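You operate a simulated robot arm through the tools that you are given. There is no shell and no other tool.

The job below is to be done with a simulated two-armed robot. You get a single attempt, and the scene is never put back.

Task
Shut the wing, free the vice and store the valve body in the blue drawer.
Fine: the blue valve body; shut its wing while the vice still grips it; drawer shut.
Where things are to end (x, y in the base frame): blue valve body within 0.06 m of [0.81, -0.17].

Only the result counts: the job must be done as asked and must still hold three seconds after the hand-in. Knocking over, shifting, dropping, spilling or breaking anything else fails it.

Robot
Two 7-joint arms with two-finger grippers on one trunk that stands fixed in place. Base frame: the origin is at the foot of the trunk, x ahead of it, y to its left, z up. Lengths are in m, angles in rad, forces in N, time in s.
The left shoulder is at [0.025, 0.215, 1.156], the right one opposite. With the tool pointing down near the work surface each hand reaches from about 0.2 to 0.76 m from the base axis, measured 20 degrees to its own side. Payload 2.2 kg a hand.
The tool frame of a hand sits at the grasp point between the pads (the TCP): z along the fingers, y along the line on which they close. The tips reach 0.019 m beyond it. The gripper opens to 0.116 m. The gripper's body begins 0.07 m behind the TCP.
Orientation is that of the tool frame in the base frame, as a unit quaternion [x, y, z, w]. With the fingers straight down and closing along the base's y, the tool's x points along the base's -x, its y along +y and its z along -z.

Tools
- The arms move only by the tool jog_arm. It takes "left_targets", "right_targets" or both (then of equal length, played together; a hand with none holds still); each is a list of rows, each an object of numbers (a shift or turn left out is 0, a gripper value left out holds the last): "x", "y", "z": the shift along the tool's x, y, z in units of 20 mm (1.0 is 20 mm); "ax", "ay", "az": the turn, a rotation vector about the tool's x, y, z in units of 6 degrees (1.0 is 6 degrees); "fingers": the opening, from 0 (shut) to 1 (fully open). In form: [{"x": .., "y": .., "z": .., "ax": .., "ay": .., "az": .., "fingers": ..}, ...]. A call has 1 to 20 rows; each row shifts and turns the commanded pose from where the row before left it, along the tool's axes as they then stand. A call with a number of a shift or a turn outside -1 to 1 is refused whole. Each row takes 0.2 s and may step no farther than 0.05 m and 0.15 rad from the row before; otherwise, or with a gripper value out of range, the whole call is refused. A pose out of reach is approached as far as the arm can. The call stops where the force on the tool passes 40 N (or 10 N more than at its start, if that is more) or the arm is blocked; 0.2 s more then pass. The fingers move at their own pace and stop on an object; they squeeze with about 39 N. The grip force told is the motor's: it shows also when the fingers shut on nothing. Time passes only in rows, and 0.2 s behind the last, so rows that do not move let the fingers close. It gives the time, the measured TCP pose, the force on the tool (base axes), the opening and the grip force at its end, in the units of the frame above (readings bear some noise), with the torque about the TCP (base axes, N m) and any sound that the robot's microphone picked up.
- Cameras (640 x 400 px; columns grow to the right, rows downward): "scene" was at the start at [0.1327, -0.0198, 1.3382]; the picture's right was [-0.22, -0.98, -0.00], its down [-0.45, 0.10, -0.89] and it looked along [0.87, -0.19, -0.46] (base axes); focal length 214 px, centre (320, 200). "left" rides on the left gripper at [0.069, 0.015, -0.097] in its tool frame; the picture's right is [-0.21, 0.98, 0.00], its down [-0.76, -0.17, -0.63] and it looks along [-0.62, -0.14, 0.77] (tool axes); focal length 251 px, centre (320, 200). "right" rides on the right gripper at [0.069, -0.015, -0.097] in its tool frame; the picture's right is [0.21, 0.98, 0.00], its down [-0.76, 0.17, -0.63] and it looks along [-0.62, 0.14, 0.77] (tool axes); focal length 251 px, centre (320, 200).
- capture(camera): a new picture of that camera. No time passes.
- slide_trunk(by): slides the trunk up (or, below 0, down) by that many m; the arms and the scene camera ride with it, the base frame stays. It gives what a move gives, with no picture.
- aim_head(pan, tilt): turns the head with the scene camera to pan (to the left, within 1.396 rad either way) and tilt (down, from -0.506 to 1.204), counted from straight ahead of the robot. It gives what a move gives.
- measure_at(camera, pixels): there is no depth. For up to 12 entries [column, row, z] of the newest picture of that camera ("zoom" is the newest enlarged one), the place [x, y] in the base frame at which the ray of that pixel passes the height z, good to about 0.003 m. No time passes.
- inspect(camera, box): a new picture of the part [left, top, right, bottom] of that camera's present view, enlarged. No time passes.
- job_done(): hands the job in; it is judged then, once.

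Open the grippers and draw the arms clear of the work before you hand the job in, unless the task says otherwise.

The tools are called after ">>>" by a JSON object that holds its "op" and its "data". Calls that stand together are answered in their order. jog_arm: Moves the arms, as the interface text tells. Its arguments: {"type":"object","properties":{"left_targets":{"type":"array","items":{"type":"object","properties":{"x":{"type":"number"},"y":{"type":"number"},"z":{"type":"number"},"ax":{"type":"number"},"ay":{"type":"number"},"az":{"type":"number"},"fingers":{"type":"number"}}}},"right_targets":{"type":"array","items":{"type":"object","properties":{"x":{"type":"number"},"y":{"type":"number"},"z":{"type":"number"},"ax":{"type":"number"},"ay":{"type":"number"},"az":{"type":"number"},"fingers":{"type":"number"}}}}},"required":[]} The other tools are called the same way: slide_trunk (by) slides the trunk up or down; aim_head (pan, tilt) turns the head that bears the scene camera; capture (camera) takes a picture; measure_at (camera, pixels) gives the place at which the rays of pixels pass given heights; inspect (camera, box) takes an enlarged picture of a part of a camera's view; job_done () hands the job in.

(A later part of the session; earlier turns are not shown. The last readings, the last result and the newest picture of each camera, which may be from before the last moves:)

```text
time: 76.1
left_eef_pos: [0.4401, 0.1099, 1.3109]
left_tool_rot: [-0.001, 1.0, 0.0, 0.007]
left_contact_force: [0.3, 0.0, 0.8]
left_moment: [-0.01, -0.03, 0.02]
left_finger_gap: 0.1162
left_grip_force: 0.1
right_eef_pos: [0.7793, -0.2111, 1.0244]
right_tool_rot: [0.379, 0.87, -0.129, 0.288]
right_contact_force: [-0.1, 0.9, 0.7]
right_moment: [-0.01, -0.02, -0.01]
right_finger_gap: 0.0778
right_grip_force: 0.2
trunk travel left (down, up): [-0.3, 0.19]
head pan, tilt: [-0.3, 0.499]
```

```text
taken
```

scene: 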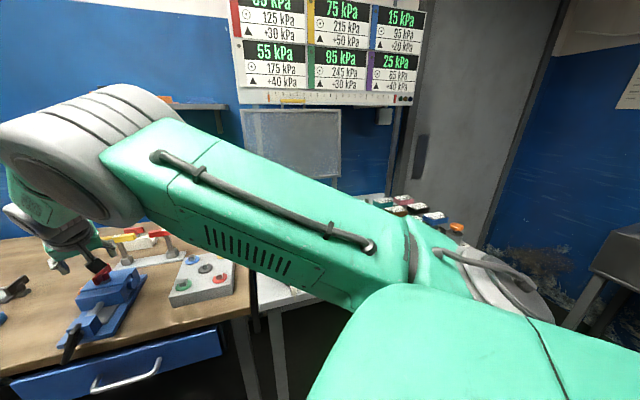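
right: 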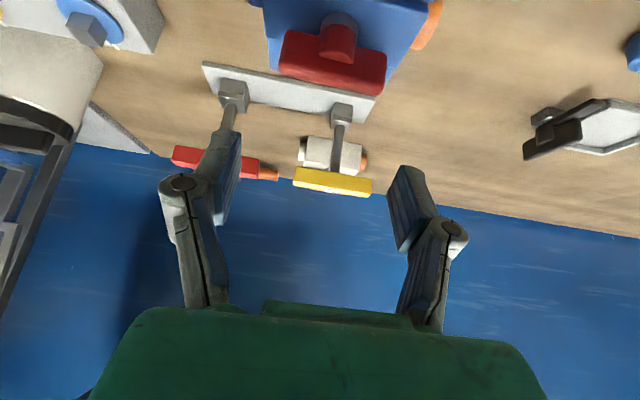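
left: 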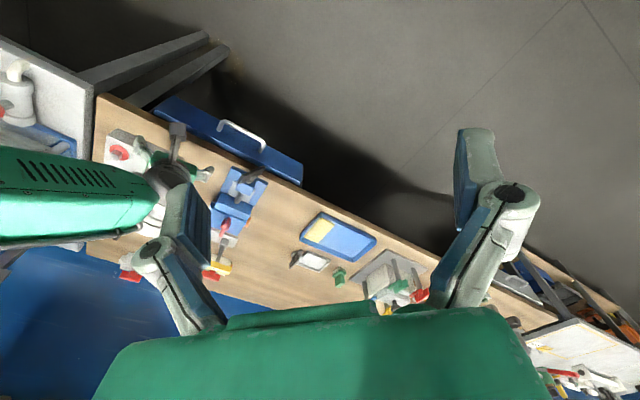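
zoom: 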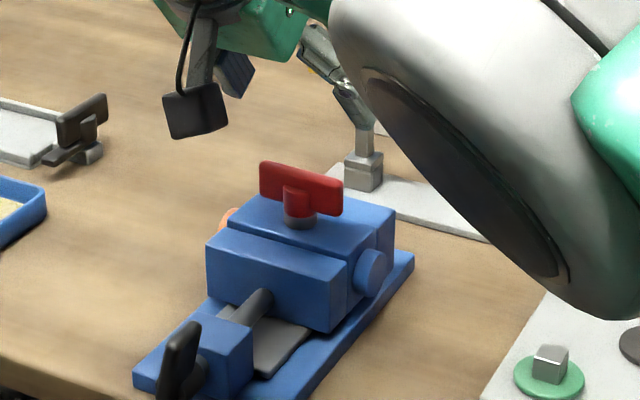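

The wing now lies along the bore like on the other valves — shut. I swing the right hand back to azimuth +44° above the wing so that it can hold the plate from the right side while the left hand frees the vice.

>>> {"op": "jog_arm", "data": {"right_targets": [{"ax": -0.255, "az": -0.34}, {"ax": -0.255, "az": -0.34}, {"ax": -0.255, "az": -0.34}, {"ax": -0.255, "az": -0.34}, {"ax": -0.255, "az": -0.34}, {"ax": -0.255, "az": -0.34}, {"ax": -0.255, "az": -0.34}, {"ax": -0.255, "az": -0.34}, {"ax": -0.255, "az": -0.34}, {"ax": -0.255, "az": -0.34}, {"ax": -0.255, "az": -0.34}, {"ax": -0.255, "az": -0.34}, {"ax": -0.255, "az": -0.34}, {"ax": -0.255, "az": -0.34}, {"ax": -0.255, "az": -0.34}, {"ax": -0.255, "az": -0.34}, {"ax": -0.255, "az": -0.34}, {"ax": -0.255, "az": -0.34}, {}, {}]}}

>>> {"op": "jog_arm", "data": {"right_targets": [{"ax": -0.255, "az": -0.34}, {"ax": -0.255, "az": -0.34}, {"ax": -0.255, "az": -0.34}, {"ax": -0.255, "az": -0.34}, {"ax": -0.255, "az": -0.34}, {"ax": -0.255, "az": -0.34}, {"ax": -0.255, "az": -0.34}, {"ax": -0.255, "az": -0.34}, {"ax": -0.255, "az": -0.34}, {"ax": -0.255, "az": -0.34}, {"ax": -0.255, "az": -0.34}, {"ax": -0.255, "az": -0.34}, {"ax": -0.255, "az": -0.34}, {"ax": -0.255, "az": -0.34}, {"ax": -0.255, "az": -0.34}, {"ax": -0.255, "az": -0.34}, {"ax": -0.255, "az": -0.34}, {"ax": -0.255, "az": -0.34}, {}, {}]}}

>>> {"op": "capture", "data": {"camera": "right"}}

>>> {"op": "inspect", "data": {"camera": "scene", "box": [285, 170, 355, 240]}}

```text
time: 80.3
left_eef_pos: [0.439, 0.1088, 1.3099]
left_tool_rot: [-0.001, 1.0, 0.0, 0.008]
left_contact_force: [-0.2, -0.4, 0.3]
left_moment: [-0.02, 0.02, -0.02]
left_finger_gap: 0.116
left_grip_force: 0.1
right_eef_pos: [0.7777, -0.2122, 1.0244]
right_tool_rot: [0.01, 0.949, -0.004, 0.314]
right_contact_force: [0.3, 0.1, 0.1]
right_moment: [0.05, 0.0, 0.01]
right_finger_gap: 0.0778
right_grip_force: 0.1
trunk travel left (down, up): [-0.3, 0.19]
head pan, tilt: [-0.3, 0.499]
```

```text
time: 84.5
left_eef_pos: [0.4388, 0.1076, 1.3108]
left_tool_rot: [-0.002, 1.0, 0.0, 0.008]
left_contact_force: [0.0, -0.1, 0.4]
left_moment: [0.05, 0.0, -0.02]
left_finger_gap: 0.116
left_grip_force: 0.0
right_eef_pos: [0.7783, -0.2127, 1.0249]
right_tool_rot: [-0.36, 0.878, 0.121, 0.291]
right_contact_force: [-0.5, -0.2, -0.9]
right_moment: [0.02, 0.01, 0.0]
right_finger_gap: 0.0779
right_grip_force: 0.1
trunk travel left (down, up): [-0.3, 0.19]
head pan, tilt: [-0.3, 0.499]
```

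```text
taken
```

right: 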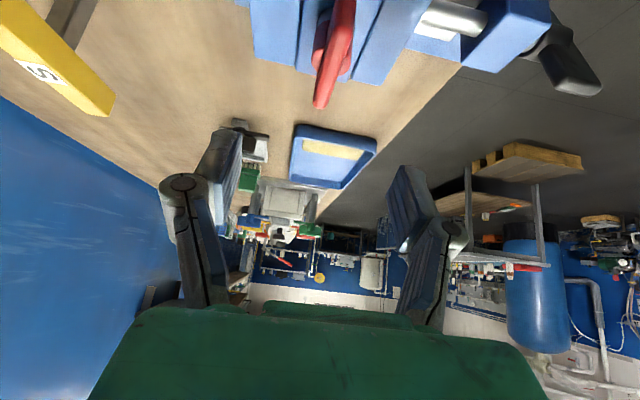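

```text
5.71 times, centred on (320, 205) of scene
```

zoom: 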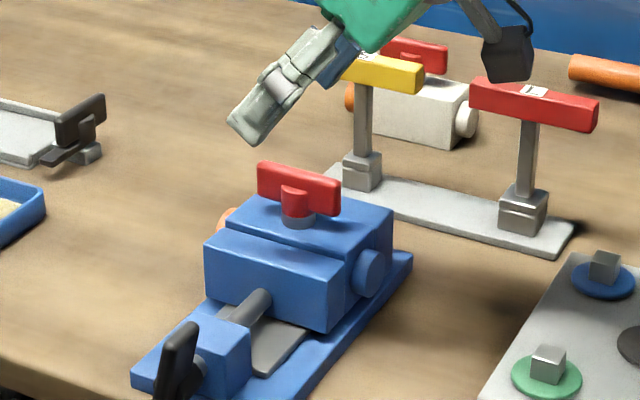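

Hand at azimuth 44.9° above the shut wing. I measure the wing again in the hand's view to centre the grip.

>>> {"op": "inspect", "data": {"camera": "right", "box": [250, 0, 410, 120]}}

```text
3.33 times, centred on (330, 60) of right
```

zoom: 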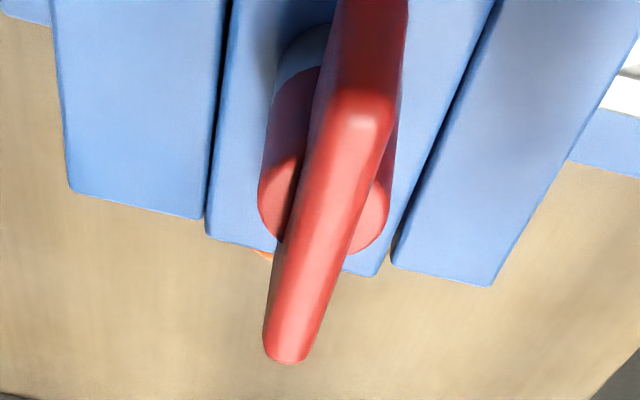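

>>> {"op": "measure_at", "data": {"camera": "zoom", "pixels": [[361, 108, 0.962], [287, 350, 0.962], [324, 229, 0.962]]}}

```text
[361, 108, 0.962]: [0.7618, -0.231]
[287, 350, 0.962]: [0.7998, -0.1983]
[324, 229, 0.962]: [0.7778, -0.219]
```

Plate centre (0.781,-0.215) along ~43°. I descend and grip the plate by its faces to hold the body while the vice is freed.

>>> {"op": "jog_arm", "data": {"right_targets": [{"x": 0.278, "y": -0.0224, "z": 0.318}, {"x": 0.278, "y": -0.0224, "z": 0.318}, {"x": 0.278, "y": -0.0224, "z": 0.318}, {"x": 0.278, "y": -0.0224, "z": 0.318}, {"x": 0.278, "y": -0.0224, "z": 0.318}, {"x": 0.278, "y": -0.0224, "z": 0.318}, {"x": 0.278, "y": -0.0224, "z": 0.318}, {}, {"fingers": 0.3}, {}]}}

>>> {"op": "inspect", "data": {"camera": "right", "box": [200, 60, 440, 240]}}

```text
time: 86.7
left_eef_pos: [0.44, 0.1068, 1.3106]
left_tool_rot: [-0.001, 1.0, 0.0, 0.008]
left_contact_force: [-0.4, -1.6, -0.2]
left_moment: [0.01, 0.04, -0.02]
left_finger_gap: 0.1161
left_grip_force: 0.1
right_eef_pos: [0.7772, -0.2201, 0.9647]
right_tool_rot: [-0.359, 0.879, 0.12, 0.291]
right_contact_force: [-0.1, 0.0, 0.1]
right_moment: [0.0, 0.0, 0.0]
right_finger_gap: 0.0346
right_grip_force: 0.2
trunk travel left (down, up): [-0.3, 0.19]
head pan, tilt: [-0.3, 0.499]
```

```text
2.22 times, centred on (320, 150) of right
```

zoom: 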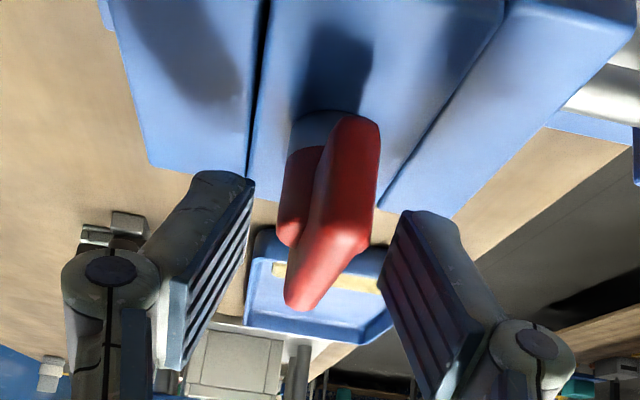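

Well centred. Closing the right fingers on the plate.

>>> {"op": "jog_arm", "data": {"right_targets": [{"y": 0.05, "fingers": 0.1}, {"fingers": 0.0}, {}, {}]}}

>>> {"op": "inspect", "data": {"camera": "scene", "box": [285, 170, 355, 240]}}

```text
time: 87.7
left_eef_pos: [0.4394, 0.1077, 1.3111]
left_tool_rot: [-0.001, 1.0, 0.001, 0.007]
left_contact_force: [-0.3, -0.8, -0.4]
left_moment: [-0.04, 0.02, 0.0]
left_finger_gap: 0.1161
left_grip_force: 0.0
right_eef_pos: [0.7768, -0.2184, 0.964]
right_tool_rot: [-0.36, 0.878, 0.12, 0.291]
right_contact_force: [2.3, -0.8, 0.9]
right_moment: [-0.06, -0.03, 0.05]
right_finger_gap: 0.0106
right_grip_force: 37.2
trunk travel left (down, up): [-0.3, 0.19]
head pan, tilt: [-0.3, 0.499]
```

```text
5.71 times, centred on (320, 205) of scene
```

zoom: 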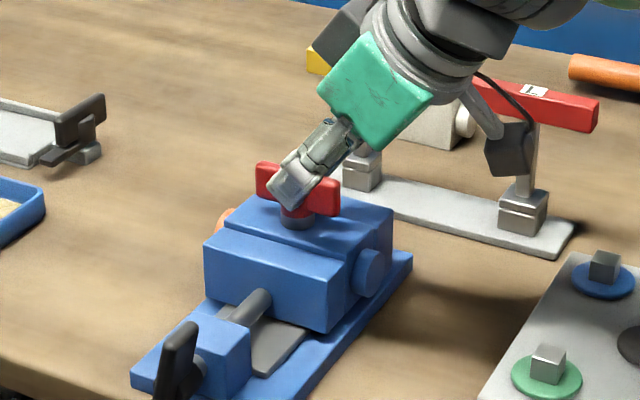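

Right hand holds the plate (gap 10.6 mm, little force). Now the vice handle: it looks more upright than before, so I measure it afresh in the scene picture.

>>> {"op": "inspect", "data": {"camera": "scene", "box": [288, 218, 338, 258]}}

>>> {"op": "inspect", "data": {"camera": "left", "box": [130, 130, 310, 270]}}

```text
10.00 times, centred on (313, 238) of scene
```

zoom: 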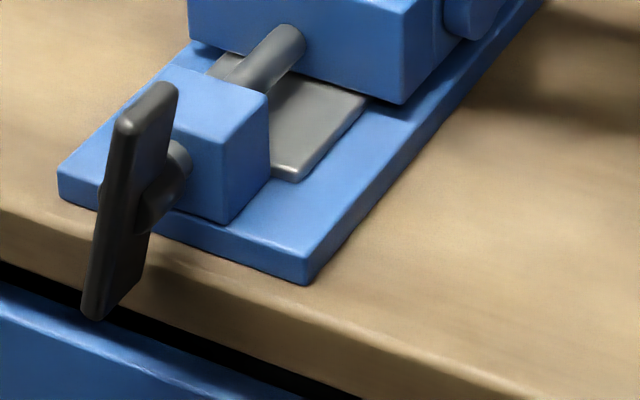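

```text
2.86 times, centred on (220, 200) of left
```

zoom: 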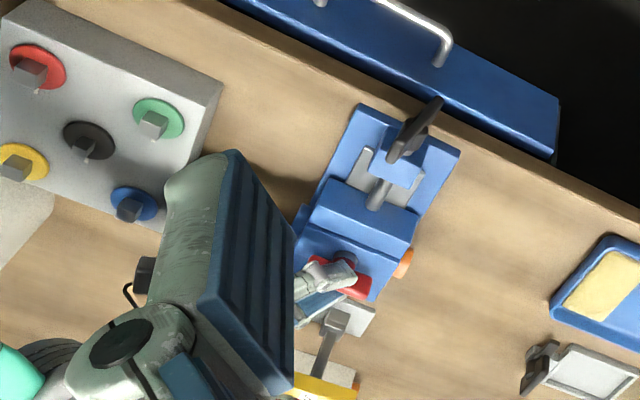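

>>> {"op": "measure_at", "data": {"camera": "zoom", "pixels": [[120, 122, 0.94], [170, 88, 0.94], [120, 122, 0.945], [170, 88, 0.945], [90, 314, 0.86], [148, 240, 0.86], [90, 314, 0.855], [180, 165, 0.9], [228, 140, 0.92], [62, 172, 0.875]]}}

>>> {"op": "measure_at", "data": {"camera": "left", "pixels": [[260.5, 164.5, 0.86], [247, 185, 0.94], [262, 172, 0.9], [256, 180, 0.9], [255, 179, 0.94]]}}

```text
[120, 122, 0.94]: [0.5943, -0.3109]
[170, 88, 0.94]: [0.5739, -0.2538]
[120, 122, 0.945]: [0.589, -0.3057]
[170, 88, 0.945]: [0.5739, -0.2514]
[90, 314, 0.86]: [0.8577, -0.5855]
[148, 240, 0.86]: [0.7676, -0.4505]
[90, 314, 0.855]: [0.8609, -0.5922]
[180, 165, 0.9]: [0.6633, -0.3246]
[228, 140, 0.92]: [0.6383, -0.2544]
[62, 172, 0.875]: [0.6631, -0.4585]
```

```text
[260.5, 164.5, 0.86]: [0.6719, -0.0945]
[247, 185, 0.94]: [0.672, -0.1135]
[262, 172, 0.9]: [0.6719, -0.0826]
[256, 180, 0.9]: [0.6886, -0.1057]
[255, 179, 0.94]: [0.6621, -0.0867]
```

The "zoom" now refers to the left-hand picture; I repeat with scene pixel coordinates.

>>> {"op": "capture", "data": {"camera": "scene"}}

>>> {"op": "measure_at", "data": {"camera": "scene", "pixels": [[293.0, 230.2, 0.94], [298, 226.8, 0.94], [293.0, 230.2, 0.945], [298, 226.8, 0.945], [290.0, 249.3, 0.86], [295.8, 242, 0.86], [290.0, 249.3, 0.855], [299, 234.5, 0.9], [303.8, 232, 0.92], [287.2, 235.2, 0.875]]}}

>>> {"op": "inspect", "data": {"camera": "left", "box": [230, 150, 290, 200]}}

```text
taken
```

scene: 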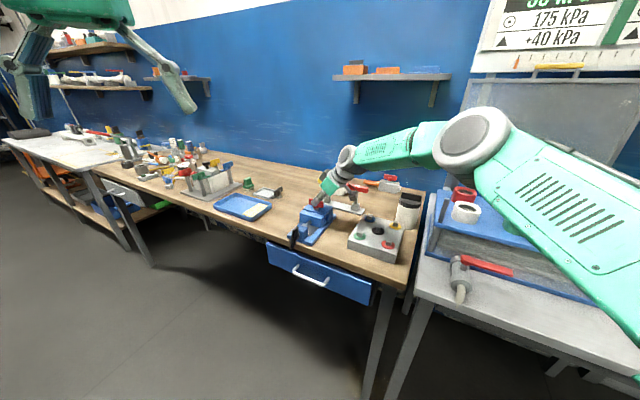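

```text
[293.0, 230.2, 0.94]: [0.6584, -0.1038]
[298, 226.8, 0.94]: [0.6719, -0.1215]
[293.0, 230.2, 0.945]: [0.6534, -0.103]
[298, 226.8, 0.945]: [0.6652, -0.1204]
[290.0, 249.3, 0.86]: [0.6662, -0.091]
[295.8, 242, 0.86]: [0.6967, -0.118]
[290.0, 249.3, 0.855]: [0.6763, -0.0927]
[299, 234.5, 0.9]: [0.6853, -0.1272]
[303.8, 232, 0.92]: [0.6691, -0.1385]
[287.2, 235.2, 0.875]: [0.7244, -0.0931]
```

```text
8.00 times, centred on (260, 175) of left
```

zoom: 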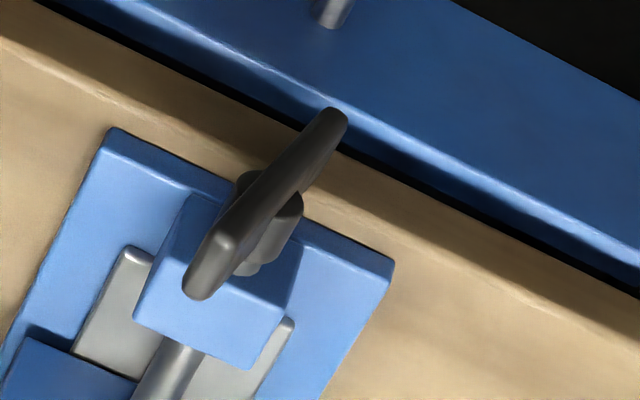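

The handle is now about 12° off vertical, centre e≈0.405, z≈0.90 → (0.671,-0.104,0.90). Now the left hand: I bring it forward and down to (0.58,0.03,1.15), still pointing down.

>>> {"op": "jog_arm", "data": {"left_targets": [{"x": -0.5, "y": -0.28, "z": 0.575}, {"x": -0.5, "y": -0.28, "z": 0.575}, {"x": -0.5, "y": -0.28, "z": 0.575}, {"x": -0.5, "y": -0.28, "z": 0.575}, {"x": -0.5, "y": -0.28, "z": 0.575}, {"x": -0.5, "y": -0.28, "z": 0.575}, {"x": -0.5, "y": -0.28, "z": 0.575}, {"x": -0.5, "y": -0.28, "z": 0.575}, {"x": -0.5, "y": -0.28, "z": 0.575}, {"x": -0.5, "y": -0.28, "z": 0.575}, {"x": -0.5, "y": -0.28, "z": 0.575}, {"x": -0.5, "y": -0.28, "z": 0.575}, {"x": -0.5, "y": -0.28, "z": 0.575}, {"x": -0.5, "y": -0.28, "z": 0.575}, {}]}}

>>> {"op": "jog_arm", "data": {"left_targets": [{"az": 0.4213}, {"az": 0.4213}, {"az": 0.4213}, {"az": 0.4213}, {"az": 0.4213}, {"az": 0.4213}, {"az": 0.4213}, {"az": 0.4213}, {"az": 0.4213}, {"az": 0.4213}, {"az": 0.4213}, {"az": 0.4213}, {"az": 0.4213}, {"az": 0.4213}, {"az": 0.4213}, {"az": 0.4213}, {"az": 0.4213}, {"az": 0.4213}, {}]}}

```text
time: 90.9
left_eef_pos: [0.5818, 0.0284, 1.1515]
left_tool_rot: [-0.001, 1.0, 0.001, 0.008]
left_contact_force: [1.1, 0.3, 0.7]
left_moment: [-0.02, -0.01, 0.0]
left_finger_gap: 0.1159
left_grip_force: 0.0
right_eef_pos: [0.7758, -0.2179, 0.9646]
right_tool_rot: [-0.36, 0.878, 0.121, 0.29]
right_contact_force: [2.0, -1.7, 2.1]
right_moment: [-0.03, -0.07, 0.03]
right_finger_gap: 0.0105
right_grip_force: 37.9
trunk travel left (down, up): [-0.3, 0.19]
head pan, tilt: [-0.3, 0.499]
```

```text
time: 94.9
left_eef_pos: [0.5815, 0.0291, 1.1512]
left_tool_rot: [0.386, 0.923, 0.003, 0.006]
left_contact_force: [-0.4, -0.3, 0.0]
left_moment: [0.02, 0.03, 0.0]
left_finger_gap: 0.116
left_grip_force: 0.0
right_eef_pos: [0.7758, -0.2175, 0.9639]
right_tool_rot: [-0.36, 0.878, 0.121, 0.291]
right_contact_force: [0.4, -1.5, 1.6]
right_moment: [-0.04, -0.04, 0.02]
right_finger_gap: 0.0105
right_grip_force: 38.0
trunk travel left (down, up): [-0.3, 0.19]
head pan, tilt: [-0.3, 0.499]
```

Left hand yawed 45°. Now I pitch it slowly toward horizontal (fingers along the vice axis), 3° per row.

>>> {"op": "jog_arm", "data": {"left_targets": [{"ay": -0.5}, {"ay": -0.5}, {"ay": -0.5}, {"ay": -0.5}, {"ay": -0.5}, {"ay": -0.5}, {"ay": -0.5}, {"ay": -0.5}, {"ay": -0.5}, {"ay": -0.5}, {"ay": -0.5}, {"ay": -0.5}, {"ay": -0.5}, {"ay": -0.5}, {"ay": -0.5}, {}]}}

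>>> {"op": "jog_arm", "data": {"left_targets": [{"ay": -0.5}, {"ay": -0.5}, {"ay": -0.5}, {"ay": -0.5}, {"ay": -0.5}, {"ay": -0.5}, {"ay": -0.5}, {"ay": -0.5}, {"ay": -0.5}, {"ay": -0.5}, {"ay": -0.5}, {"ay": -0.5}, {"ay": -0.5}, {"ay": -0.5}, {"ay": -0.5}, {}]}}

```text
time: 98.3
left_eef_pos: [0.5808, 0.0298, 1.1512]
left_tool_rot: [0.359, 0.85, -0.145, 0.359]
left_contact_force: [-0.2, -0.6, 0.1]
left_moment: [0.01, -0.03, -0.01]
left_finger_gap: 0.1161
left_grip_force: 0.0
right_eef_pos: [0.7757, -0.2175, 0.9642]
right_tool_rot: [-0.36, 0.878, 0.121, 0.291]
right_contact_force: [0.2, -1.0, -1.0]
right_moment: [-0.11, 0.02, 0.03]
right_finger_gap: 0.0106
right_grip_force: 38.1
trunk travel left (down, up): [-0.3, 0.19]
head pan, tilt: [-0.3, 0.499]
```

```text
time: 101.7
left_eef_pos: [0.5821, 0.0303, 1.1512]
left_tool_rot: [0.276, 0.647, -0.272, 0.657]
left_contact_force: [0.1, 0.1, -0.6]
left_moment: [0.0, -0.02, 0.0]
left_finger_gap: 0.1162
left_grip_force: 0.1
right_eef_pos: [0.7753, -0.2181, 0.9653]
right_tool_rot: [-0.36, 0.878, 0.121, 0.291]
right_contact_force: [0.9, -0.7, 0.2]
right_moment: [-0.05, -0.04, 0.0]
right_finger_gap: 0.0106
right_grip_force: 37.8
trunk travel left (down, up): [-0.3, 0.19]
head pan, tilt: [-0.3, 0.499]
```

Left tool now points along u with y along e. I descend in front of the bench to (0.601,-0.033,0.90), roll 12° to match the handle, and narrow the fingers to ~52 mm.

>>> {"op": "jog_arm", "data": {"left_targets": [{"x": 0.897, "y": -0.119, "z": 0.2, "fingers": 0.45}, {"x": 0.897, "y": -0.119, "z": 0.2}, {"x": 0.897, "y": -0.119, "z": 0.2}, {"x": 0.897, "y": -0.119, "z": 0.2}, {"x": 0.897, "y": -0.119, "z": 0.2}, {"x": 0.897, "y": -0.119, "z": 0.2}, {"x": 0.897, "y": -0.119, "z": 0.2}, {"x": 0.897, "y": -0.119, "z": 0.2}, {"x": 0.897, "y": -0.119, "z": 0.2}, {"x": 0.897, "y": -0.119, "z": 0.2}, {"x": 0.897, "y": -0.119, "z": 0.2}, {"x": 0.897, "y": -0.119, "z": 0.2}, {"x": 0.897, "y": -0.119, "z": 0.2}, {"x": 0.897, "y": -0.119, "z": 0.2}, {"az": 0.5}, {"az": 0.5}, {"az": 0.5}, {"az": 0.5}, {}]}}

>>> {"op": "capture", "data": {"camera": "left"}}

>>> {"op": "inspect", "data": {"camera": "scene", "box": [250, 180, 380, 280]}}

```text
time: 105.7
left_eef_pos: [0.6007, -0.035, 0.9012]
left_tool_rot: [0.342, 0.615, -0.201, 0.682]
left_contact_force: [0.0, -0.1, -0.2]
left_moment: [0.0, -0.01, 0.01]
left_finger_gap: 0.0521
left_grip_force: 0.1
right_eef_pos: [0.7754, -0.2182, 0.9641]
right_tool_rot: [-0.36, 0.878, 0.12, 0.291]
right_contact_force: [-0.6, 0.2, -0.2]
right_moment: [-0.05, -0.02, -0.01]
right_finger_gap: 0.0102
right_grip_force: 37.3
trunk travel left (down, up): [-0.3, 0.19]
head pan, tilt: [-0.3, 0.499]
```

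```text
taken
```

left: 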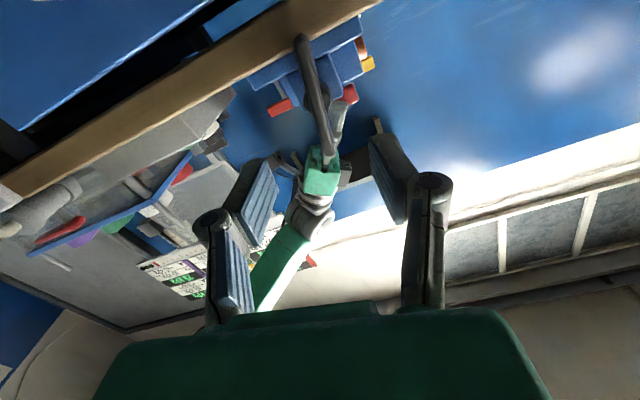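

```text
4.00 times, centred on (315, 230) of scene
```

zoom: 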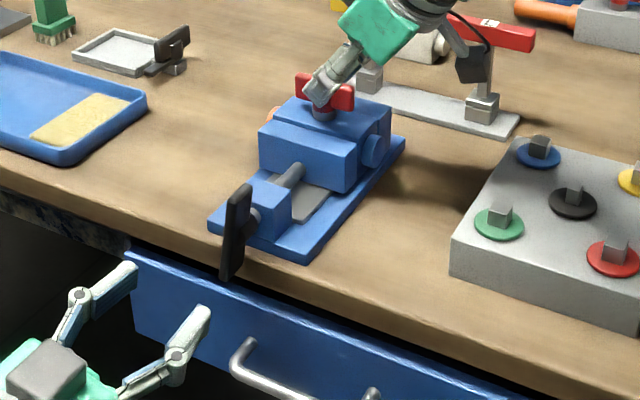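

The handle bar (305,40)–(325,160) in the left-hand view matches the expected projection within about 2 mm, lying between the pads. I advance 92 mm along the tool axis and then close on it.

>>> {"op": "jog_arm", "data": {"left_targets": [{"z": 0.575}, {"z": 0.575}, {"z": 0.575}, {"z": 0.575}, {"z": 0.575}, {"z": 0.575}, {"z": 0.575}, {"z": 0.575}, {}]}}

>>> {"op": "inspect", "data": {"camera": "scene", "box": [280, 205, 350, 265]}}

>>> {"op": "capture", "data": {"camera": "left"}}

```text
time: 107.7
left_eef_pos: [0.6663, -0.1009, 0.9021]
left_tool_rot: [0.342, 0.615, -0.201, 0.682]
left_contact_force: [0.4, -0.8, -0.9]
left_moment: [-0.01, 0.04, -0.01]
left_finger_gap: 0.052
left_grip_force: 0.2
right_eef_pos: [0.7772, -0.2178, 0.965]
right_tool_rot: [-0.36, 0.878, 0.121, 0.291]
right_contact_force: [0.1, 0.5, -0.2]
right_moment: [-0.02, -0.02, 0.02]
right_finger_gap: 0.0104
right_grip_force: 37.6
trunk travel left (down, up): [-0.3, 0.19]
head pan, tilt: [-0.3, 0.499]
```

```text
6.67 times, centred on (315, 235) of scene
```

zoom: 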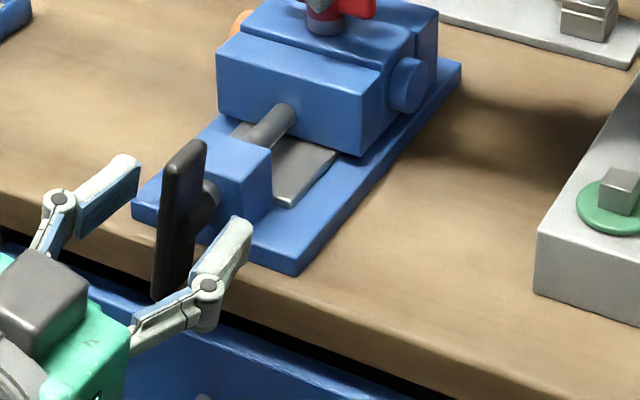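

```text
taken
```

left: 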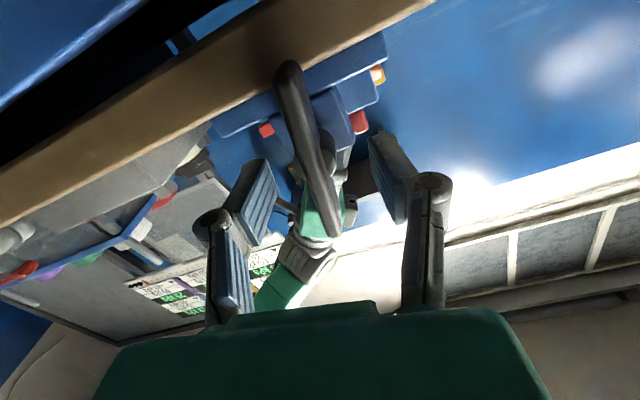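

The handle is about 4 mm toward the tool's −y; I shift by that and close the left fingers on it.

>>> {"op": "jog_arm", "data": {"left_targets": [{"y": -0.19}, {"fingers": 0.25}, {"fingers": 0.1}, {"fingers": 0.0}, {}, {}]}}

>>> {"op": "inspect", "data": {"camera": "scene", "box": [280, 205, 350, 265]}}

```text
time: 109.1
left_eef_pos: [0.665, -0.1, 0.9031]
left_tool_rot: [0.34, 0.615, -0.2, 0.683]
left_contact_force: [16.3, 7.5, 6.2]
left_moment: [0.7, 0.55, 0.51]
left_finger_gap: 0.0113
left_grip_force: 38.1
right_eef_pos: [0.7765, -0.2166, 0.9649]
right_tool_rot: [-0.36, 0.878, 0.121, 0.291]
right_contact_force: [-1.1, -1.3, 3.0]
right_moment: [-0.03, 0.02, 0.01]
right_finger_gap: 0.0105
right_grip_force: 37.7
trunk travel left (down, up): [-0.3, 0.19]
head pan, tilt: [-0.3, 0.499]
```

```text
6.67 times, centred on (315, 235) of scene
```

zoom: 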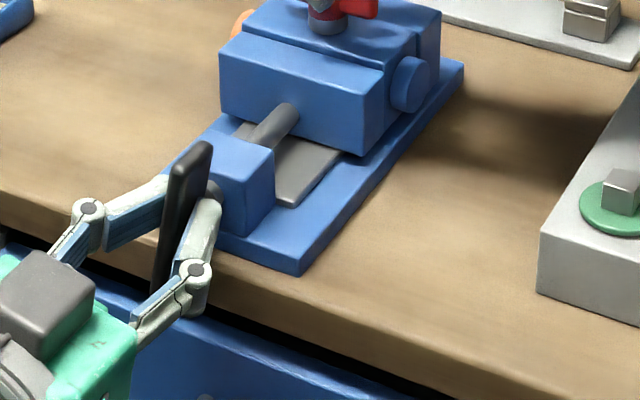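

The handle pushes the left hand toward +e with 17 N, so my shift was unneeded; I undo it.

>>> {"op": "jog_arm", "data": {"left_targets": [{"y": 0.1}, {"y": 0.09}, {}]}}

```text
time: 109.9
left_eef_pos: [0.6651, -0.1005, 0.9026]
left_tool_rot: [0.342, 0.614, -0.201, 0.682]
left_contact_force: [8.2, 1.2, 6.7]
left_moment: [-0.64, -0.69, -0.1]
left_finger_gap: 0.0115
left_grip_force: 38.0
right_eef_pos: [0.7765, -0.2176, 0.9649]
right_tool_rot: [-0.36, 0.878, 0.121, 0.291]
right_contact_force: [2.4, 0.7, 1.4]
right_moment: [0.03, -0.08, 0.09]
right_finger_gap: 0.0104
right_grip_force: 37.6
trunk travel left (down, up): [-0.3, 0.19]
head pan, tilt: [-0.3, 0.499]
```

Better (7 N). Now I turn the handle counter-clockwise as seen from the front (negative about the tool axis), 12° first, reading the moment.

>>> {"op": "jog_arm", "data": {"left_targets": [{"az": -0.5}, {"az": -0.5}, {"az": -0.5}, {"az": -0.5}, {}]}}

>>> {"op": "inspect", "data": {"camera": "scene", "box": [280, 185, 360, 265]}}

```text
time: 111.1
left_eef_pos: [0.665, -0.0993, 0.9027]
left_tool_rot: [0.275, 0.647, -0.271, 0.657]
left_contact_force: [9.9, -1.5, 5.2]
left_moment: [-0.48, -0.53, 0.07]
left_finger_gap: 0.0111
left_grip_force: 38.1
right_eef_pos: [0.7762, -0.2182, 0.9633]
right_tool_rot: [-0.36, 0.878, 0.121, 0.291]
right_contact_force: [-1.6, 0.6, 2.5]
right_moment: [0.01, 0.01, 0.0]
right_finger_gap: 0.0105
right_grip_force: 38.4
trunk travel left (down, up): [-0.3, 0.19]
head pan, tilt: [-0.3, 0.499]
```

```text
5.00 times, centred on (320, 225) of scene
```

zoom: 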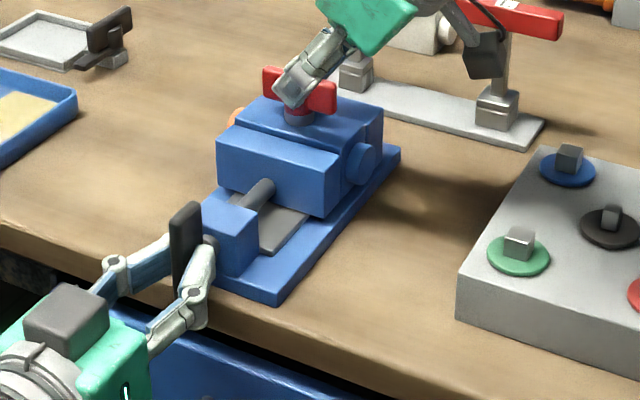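

The handle turns easily (moment about the screw ≈0). I continue counter-clockwise another 54°.

>>> {"op": "jog_arm", "data": {"left_targets": [{"az": -0.5}, {"az": -0.5}, {"az": -0.5}, {"az": -0.5}, {"az": -0.5}, {"az": -0.5}, {"az": -0.5}, {"az": -0.5}, {"az": -0.5}, {"az": -0.5}, {"az": -0.5}, {"az": -0.5}, {"az": -0.5}, {"az": -0.5}, {"az": -0.5}, {"az": -0.5}, {"az": -0.5}, {"az": -0.5}, {}]}}

>>> {"op": "inspect", "data": {"camera": "scene", "box": [280, 185, 360, 265]}}

```text
time: 114.3
left_eef_pos: [0.668, -0.0944, 0.9003]
left_tool_rot: [0.004, 0.705, -0.495, 0.507]
left_contact_force: [20.7, 4.7, -16.5]
left_moment: [-0.17, -0.41, 0.79]
left_finger_gap: 0.0112
left_grip_force: 38.2
right_eef_pos: [0.7746, -0.2205, 0.9658]
right_tool_rot: [-0.36, 0.878, 0.121, 0.291]
right_contact_force: [-0.3, -0.3, -0.2]
right_moment: [-0.02, -0.04, 0.0]
right_finger_gap: 0.0103
right_grip_force: 37.4
trunk travel left (down, up): [-0.3, 0.19]
head pan, tilt: [-0.3, 0.499]
stopped in row 16 (left hand): the force on the tool passed its limit at 40 N (the readings are from after the stop); the commanded pose is now the measured one
```

```text
5.00 times, centred on (320, 225) of scene
```

zoom: 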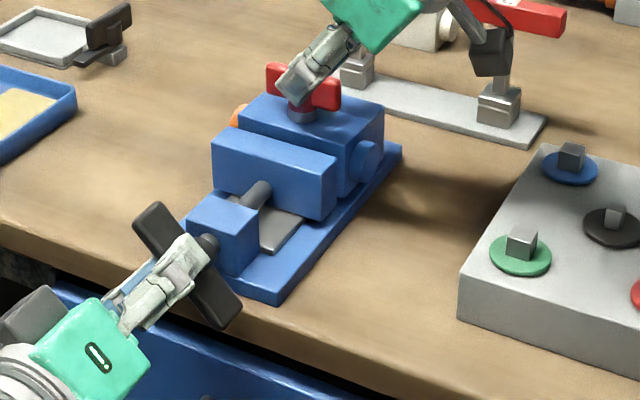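

The handle has turned ~56° and the front jaw has come off the body a little. The grip axis is slightly off the screw axis (24 N along the tool's y). I look closely at the jaw gap and take a resting reading.

>>> {"op": "jog_arm", "data": {"left_targets": [{}]}}

>>> {"op": "inspect", "data": {"camera": "scene", "box": [300, 195, 350, 235]}}

>>> {"op": "inspect", "data": {"camera": "right", "box": [200, 0, 480, 200]}}

```text
time: 114.7
left_eef_pos: [0.6675, -0.0947, 0.9]
left_tool_rot: [0.005, 0.705, -0.497, 0.506]
left_contact_force: [27.0, 4.9, -21.5]
left_moment: [0.4, 0.13, 0.3]
left_finger_gap: 0.0113
left_grip_force: 38.6
right_eef_pos: [0.7771, -0.2159, 0.9657]
right_tool_rot: [-0.36, 0.878, 0.12, 0.292]
right_contact_force: [0.4, 0.0, -0.6]
right_moment: [-0.04, -0.01, -0.03]
right_finger_gap: 0.0104
right_grip_force: 37.5
trunk travel left (down, up): [-0.3, 0.19]
head pan, tilt: [-0.3, 0.499]
```

```text
10.00 times, centred on (325, 215) of scene
```

zoom: 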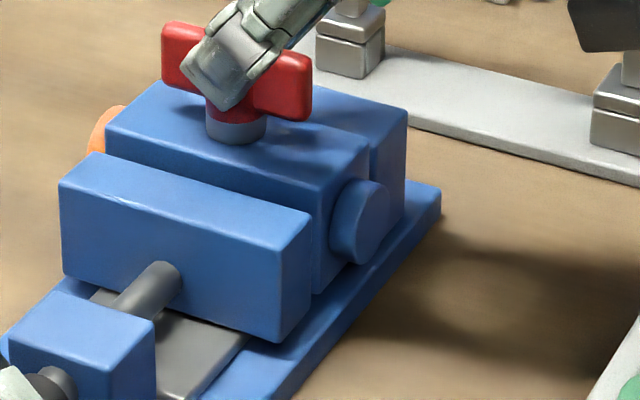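

```text
2.00 times, centred on (340, 100) of right
```

zoom: 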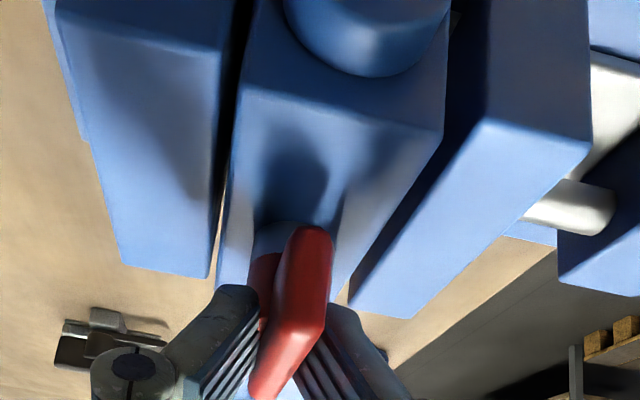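

Gaps now show on both sides of the body (right view), so the jaws have opened. The left hand carries ~31 N along its +y; I relieve that by moving along +y in 2 mm steps.

>>> {"op": "jog_arm", "data": {"left_targets": [{"y": 0.1}, {"y": 0.1}, {}]}}

```text
time: 115.5
left_eef_pos: [0.6663, -0.0938, 0.8996]
left_tool_rot: [0.005, 0.703, -0.499, 0.506]
left_contact_force: [25.5, 7.2, -15.5]
left_moment: [0.6, 0.36, -0.06]
left_finger_gap: 0.0112
left_grip_force: 38.0
right_eef_pos: [0.7753, -0.2186, 0.9688]
right_tool_rot: [-0.36, 0.878, 0.12, 0.291]
right_contact_force: [-0.3, 0.0, -2.6]
right_moment: [-0.02, 0.01, 0.01]
right_finger_gap: 0.0103
right_grip_force: 37.1
trunk travel left (down, up): [-0.3, 0.19]
head pan, tilt: [-0.3, 0.499]
```

The force doesn't relax that way; I simply open the left fingers, which frees the hand from the handle, then look again.

>>> {"op": "jog_arm", "data": {"left_targets": [{"fingers": 0.45}, {}, {}]}}

>>> {"op": "inspect", "data": {"camera": "scene", "box": [280, 205, 350, 265]}}

>>> {"op": "capture", "data": {"camera": "left"}}

```text
time: 116.3
left_eef_pos: [0.6639, -0.0947, 0.9039]
left_tool_rot: [0.007, 0.702, -0.499, 0.508]
left_contact_force: [0.1, -0.3, 0.1]
left_moment: [0.04, -0.03, -0.03]
left_finger_gap: 0.0524
left_grip_force: 0.2
right_eef_pos: [0.7716, -0.2175, 0.9707]
right_tool_rot: [-0.361, 0.877, 0.119, 0.294]
right_contact_force: [0.8, -0.6, -1.0]
right_moment: [-0.06, 0.04, -0.03]
right_finger_gap: 0.0102
right_grip_force: 37.8
trunk travel left (down, up): [-0.3, 0.19]
head pan, tilt: [-0.3, 0.499]
```

```text
6.67 times, centred on (315, 235) of scene
```

zoom: 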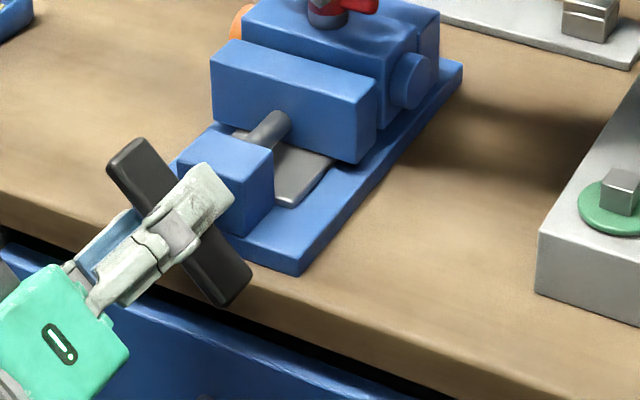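

```text
taken
```

left: 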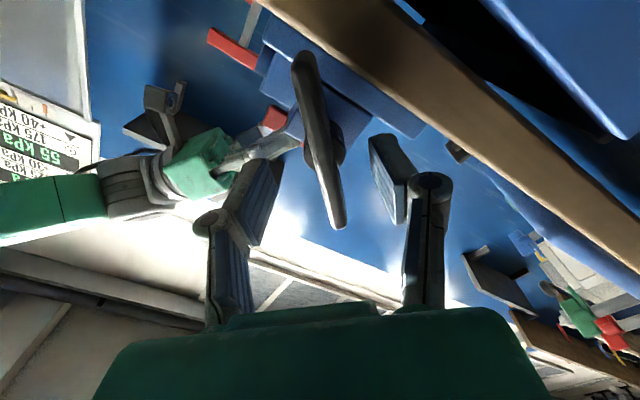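

The hand is free of the handle. From the three gripped positions the screw axis comes out about 7 mm lower than my hand's axis, so I recentre (x +0.34, y +0.15, z +0.2 units), regrip and check the force.

>>> {"op": "jog_arm", "data": {"left_targets": [{"x": 0.17, "y": 0.075, "z": 0.1}, {"x": 0.17, "y": 0.075, "z": 0.1}, {}, {"fingers": 0.2}, {"fingers": 0.0}, {}, {}]}}

>>> {"op": "inspect", "data": {"camera": "scene", "box": [280, 195, 350, 265]}}

```text
time: 117.9
left_eef_pos: [0.6659, -0.0998, 0.895]
left_tool_rot: [0.007, 0.703, -0.499, 0.507]
left_contact_force: [2.0, 2.7, -1.0]
left_moment: [0.1, 0.06, -0.1]
left_finger_gap: 0.0112
left_grip_force: 38.1
right_eef_pos: [0.7724, -0.2187, 0.9691]
right_tool_rot: [-0.361, 0.877, 0.121, 0.294]
right_contact_force: [-0.2, 0.2, -2.5]
right_moment: [0.03, 0.02, 0.03]
right_finger_gap: 0.0104
right_grip_force: 37.8
trunk travel left (down, up): [-0.3, 0.19]
head pan, tilt: [-0.3, 0.499]
```

```text
5.71 times, centred on (315, 230) of scene
```

zoom: 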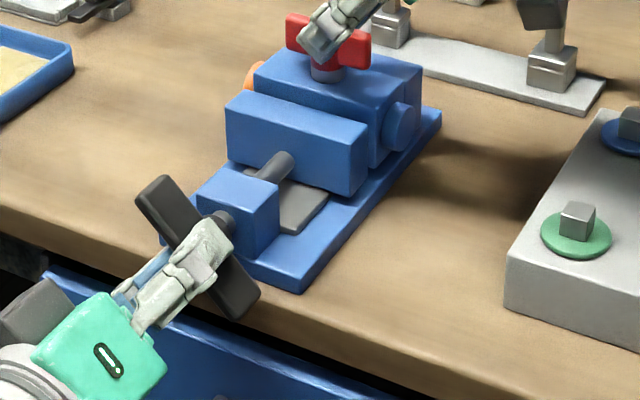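

Now only ~3 N. I continue counter-clockwise by 45°.

>>> {"op": "jog_arm", "data": {"left_targets": [{"az": -0.5}, {"az": -0.5}, {"az": -0.5}, {"az": -0.5}, {"az": -0.5}, {"az": -0.5}, {"az": -0.5}, {"az": -0.5}, {"az": -0.5}, {"az": -0.5}, {"az": -0.5}, {"az": -0.5}, {"az": -0.5}, {"az": -0.5}, {"az": -0.5}, {}]}}

>>> {"op": "inspect", "data": {"camera": "scene", "box": [280, 195, 350, 265]}}

>>> {"op": "inspect", "data": {"camera": "right", "box": [200, 0, 480, 200]}}

```text
time: 121.3
left_eef_pos: [0.6654, -0.0999, 0.8948]
left_tool_rot: [0.262, -0.652, 0.655, -0.277]
left_contact_force: [4.5, 1.1, 3.2]
left_moment: [-0.05, -0.04, 0.55]
left_finger_gap: 0.011
left_grip_force: 38.4
right_eef_pos: [0.772, -0.2178, 0.9705]
right_tool_rot: [-0.361, 0.877, 0.12, 0.294]
right_contact_force: [0.6, -0.8, -2.3]
right_moment: [0.0, 0.02, -0.04]
right_finger_gap: 0.0105
right_grip_force: 37.5
trunk travel left (down, up): [-0.3, 0.19]
head pan, tilt: [-0.3, 0.499]
```

```text
5.71 times, centred on (315, 230) of scene
```

zoom: 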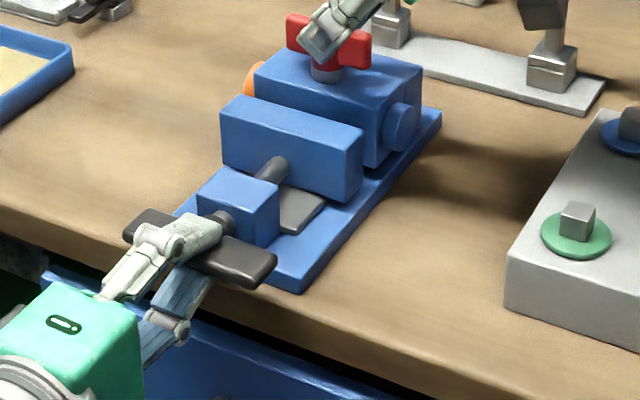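

```text
2.00 times, centred on (340, 100) of right
```

zoom: 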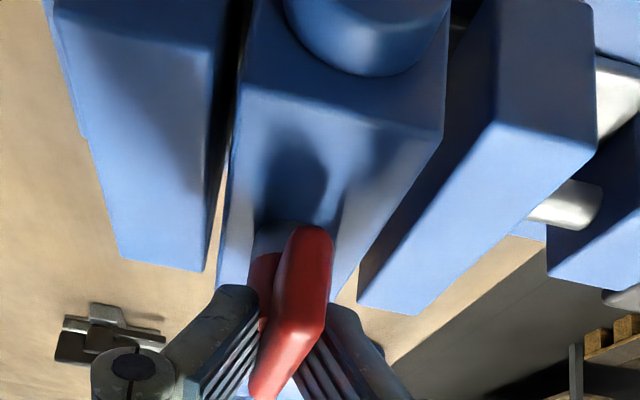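

The jaw keeps backing off without resistance. I turn another 45° to be sure the vice is well freed.

>>> {"op": "jog_arm", "data": {"left_targets": [{"az": -0.5}, {"az": -0.5}, {"az": -0.5}, {"az": -0.5}, {"az": -0.5}, {"az": -0.5}, {"az": -0.5}, {"az": -0.5}, {"az": -0.5}, {"az": -0.5}, {"az": -0.5}, {"az": -0.5}, {"az": -0.5}, {"az": -0.5}, {"az": -0.5}, {}]}}

>>> {"op": "inspect", "data": {"camera": "scene", "box": [280, 195, 350, 265]}}

>>> {"op": "inspect", "data": {"camera": "right", "box": [200, 0, 480, 200]}}

```text
time: 124.7
left_eef_pos: [0.6645, -0.0994, 0.8954]
left_tool_rot: [0.491, -0.503, 0.712, -0.008]
left_contact_force: [-7.7, 6.2, 1.9]
left_moment: [2.68, -2.65, -0.01]
left_finger_gap: 0.0326
left_grip_force: 44.8
right_eef_pos: [0.7714, -0.2175, 0.9711]
right_tool_rot: [-0.36, 0.877, 0.119, 0.294]
right_contact_force: [0.4, -0.2, -1.2]
right_moment: [-0.02, 0.0, -0.01]
right_finger_gap: 0.0105
right_grip_force: 37.4
trunk travel left (down, up): [-0.3, 0.19]
head pan, tilt: [-0.3, 0.499]
```

```text
5.71 times, centred on (315, 230) of scene
```

zoom: 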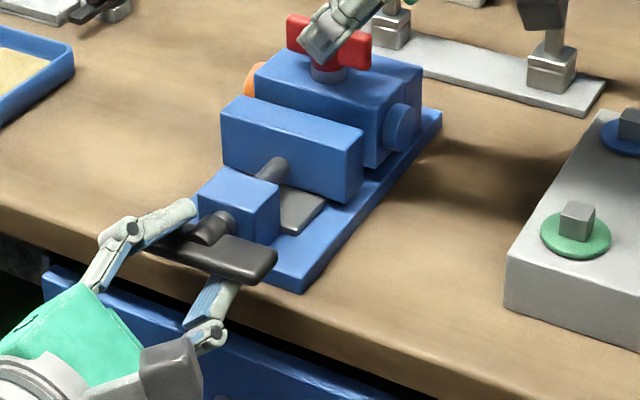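

```text
2.00 times, centred on (340, 100) of right
```

zoom: 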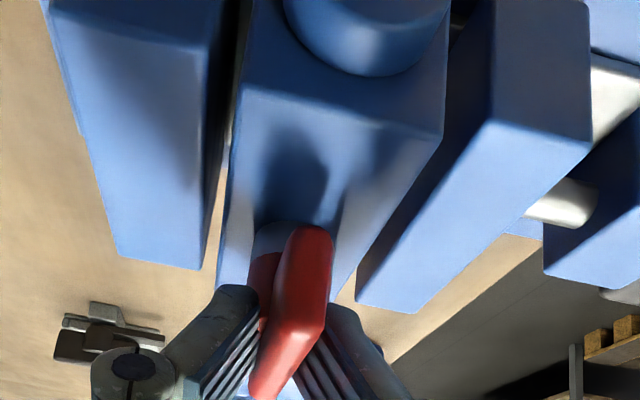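

The handle is at its end stop (3.8 N·m, pads skewed to 33 mm), so the vice is fully freed. I open the left fingers, roll back 45°, and back straight out along −u.

>>> {"op": "jog_arm", "data": {"left_targets": [{"fingers": 0.6}, {}, {}, {"az": 0.5}, {"az": 0.5}, {"az": 0.5}, {"az": 0.5}, {"az": 0.5}, {"az": 0.5}, {"az": 0.5}, {"az": 0.5}, {"az": 0.5}, {"az": 0.5}, {"az": 0.5}, {"az": 0.5}, {"az": 0.5}, {"az": 0.5}, {}]}}

>>> {"op": "inspect", "data": {"camera": "scene", "box": [280, 195, 350, 265]}}

```text
time: 128.5
left_eef_pos: [0.6659, -0.0991, 0.896]
left_tool_rot: [0.28, -0.645, 0.662, -0.261]
left_contact_force: [-0.9, -0.5, 0.0]
left_moment: [-0.01, 0.02, 0.0]
left_finger_gap: 0.0695
left_grip_force: 0.0
right_eef_pos: [0.772, -0.2179, 0.9694]
right_tool_rot: [-0.36, 0.877, 0.12, 0.294]
right_contact_force: [-0.3, -0.9, -2.4]
right_moment: [-0.03, 0.01, 0.03]
right_finger_gap: 0.0105
right_grip_force: 37.6
trunk travel left (down, up): [-0.3, 0.19]
head pan, tilt: [-0.3, 0.499]
```

```text
5.71 times, centred on (315, 230) of scene
```

zoom: 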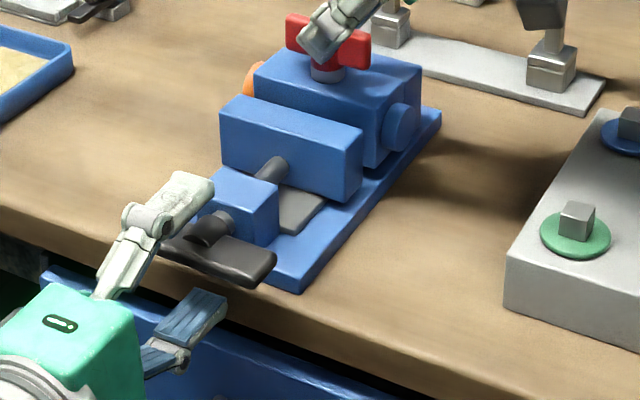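

Handle is free of the fingers. I back the left hand out 10 cm along −u, then lower it to the drawer-handle height (z≈0.77) and shift toward e≈0.36; its fingers already close vertically.

>>> {"op": "jog_arm", "data": {"left_targets": [{"z": -0.85}, {"z": -0.85}, {"z": -0.85}, {"z": -0.85}, {"z": -0.85}, {"z": -0.85}, {"x": 0.283, "y": 0.7875}, {"x": 0.283, "y": 0.7875}, {"x": 0.283, "y": 0.7875}, {"x": 0.283, "y": 0.7875}, {"x": 0.283, "y": 0.7875}, {"x": 0.283, "y": 0.7875}, {"x": 0.283, "y": 0.7875}, {"x": 0.283, "y": 0.7875}, {}]}}

>>> {"op": "capture", "data": {"camera": "left"}}

>>> {"op": "inspect", "data": {"camera": "scene", "box": [250, 195, 390, 305]}}

```text
time: 131.7
left_eef_pos: [0.5598, -0.0641, 0.7687]
left_tool_rot: [0.279, -0.645, 0.662, -0.261]
left_contact_force: [0.4, 0.4, 0.1]
left_moment: [0.0, -0.01, 0.0]
left_finger_gap: 0.0696
left_grip_force: 0.0
right_eef_pos: [0.7721, -0.218, 0.9698]
right_tool_rot: [-0.361, 0.877, 0.12, 0.294]
right_contact_force: [-0.2, 0.8, -1.8]
right_moment: [-0.04, 0.0, -0.02]
right_finger_gap: 0.0104
right_grip_force: 38.2
trunk travel left (down, up): [-0.3, 0.19]
head pan, tilt: [-0.3, 0.499]
```

```text
taken
```

left: 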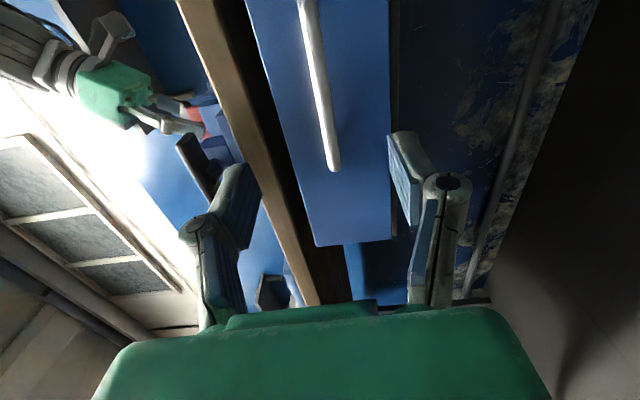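

```text
3.64 times, centred on (320, 250) of scene
```

zoom: 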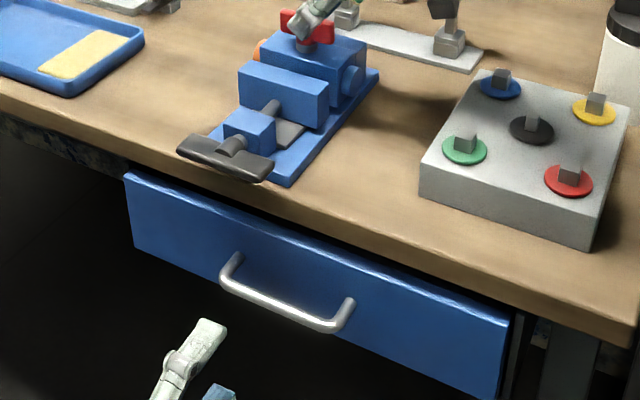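

The drawer handle bar (305,0)–(335,170) in the left view is centred within 4 mm. I lower 4 mm and advance 88 mm so the fingers straddle the bar above and below.

>>> {"op": "jog_arm", "data": {"left_targets": [{"y": 0.2, "z": 0.3}, {"z": 0.55}, {"z": 0.55}, {"z": 0.55}, {"z": 0.55}, {"z": 0.55}, {"z": 0.5}, {"z": 0.5}, {"z": 0.35}, {}]}}

>>> {"op": "capture", "data": {"camera": "left"}}

>>> {"op": "inspect", "data": {"camera": "scene", "box": [270, 215, 370, 305]}}

```text
time: 133.9
left_eef_pos: [0.6217, -0.1283, 0.7663]
left_tool_rot: [0.28, -0.645, 0.661, -0.26]
left_contact_force: [1.0, 0.5, -0.7]
left_moment: [-0.01, 0.01, 0.0]
left_finger_gap: 0.0696
left_grip_force: 0.1
right_eef_pos: [0.7722, -0.2177, 0.969]
right_tool_rot: [-0.361, 0.877, 0.12, 0.294]
right_contact_force: [0.1, 0.2, -1.3]
right_moment: [-0.05, -0.01, 0.01]
right_finger_gap: 0.0108
right_grip_force: 37.9
trunk travel left (down, up): [-0.3, 0.19]
head pan, tilt: [-0.3, 0.499]
```

```text
taken
```

left: 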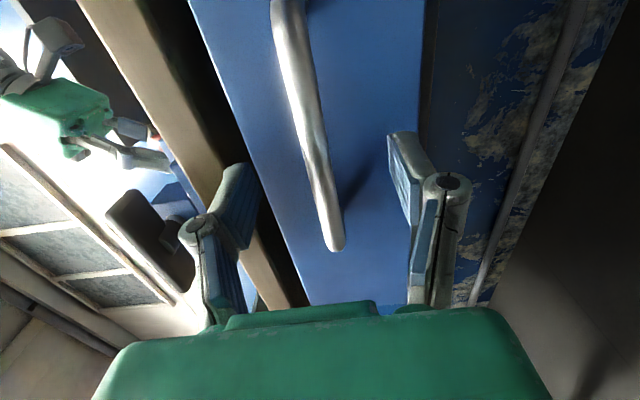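

```text
4.44 times, centred on (320, 260) of scene
```

zoom: 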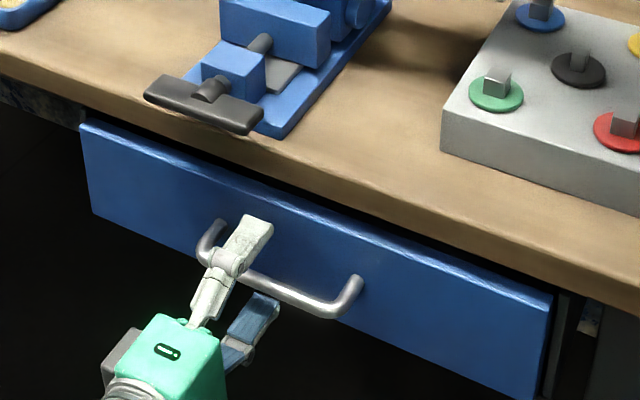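

The bar lies between the fingers at the TCP. Closing on it.

>>> {"op": "jog_arm", "data": {"left_targets": [{"fingers": 0.3}, {"fingers": 0.1}, {"fingers": 0.0}, {}, {}]}}

>>> {"op": "capture", "data": {"camera": "left"}}

```text
time: 135.1
left_eef_pos: [0.6209, -0.1272, 0.765]
left_tool_rot: [0.28, -0.645, 0.661, -0.261]
left_contact_force: [-1.1, 0.1, -9.6]
left_moment: [0.74, -0.67, -0.15]
left_finger_gap: 0.006
left_grip_force: 34.3
right_eef_pos: [0.7722, -0.2188, 0.97]
right_tool_rot: [-0.36, 0.878, 0.12, 0.293]
right_contact_force: [0.2, -0.4, -1.8]
right_moment: [0.01, 0.01, 0.0]
right_finger_gap: 0.0105
right_grip_force: 37.9
trunk travel left (down, up): [-0.3, 0.19]
head pan, tilt: [-0.3, 0.499]
```

```text
taken
```

left: 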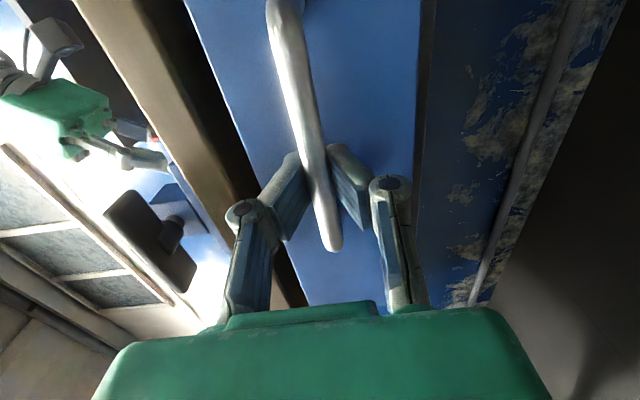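

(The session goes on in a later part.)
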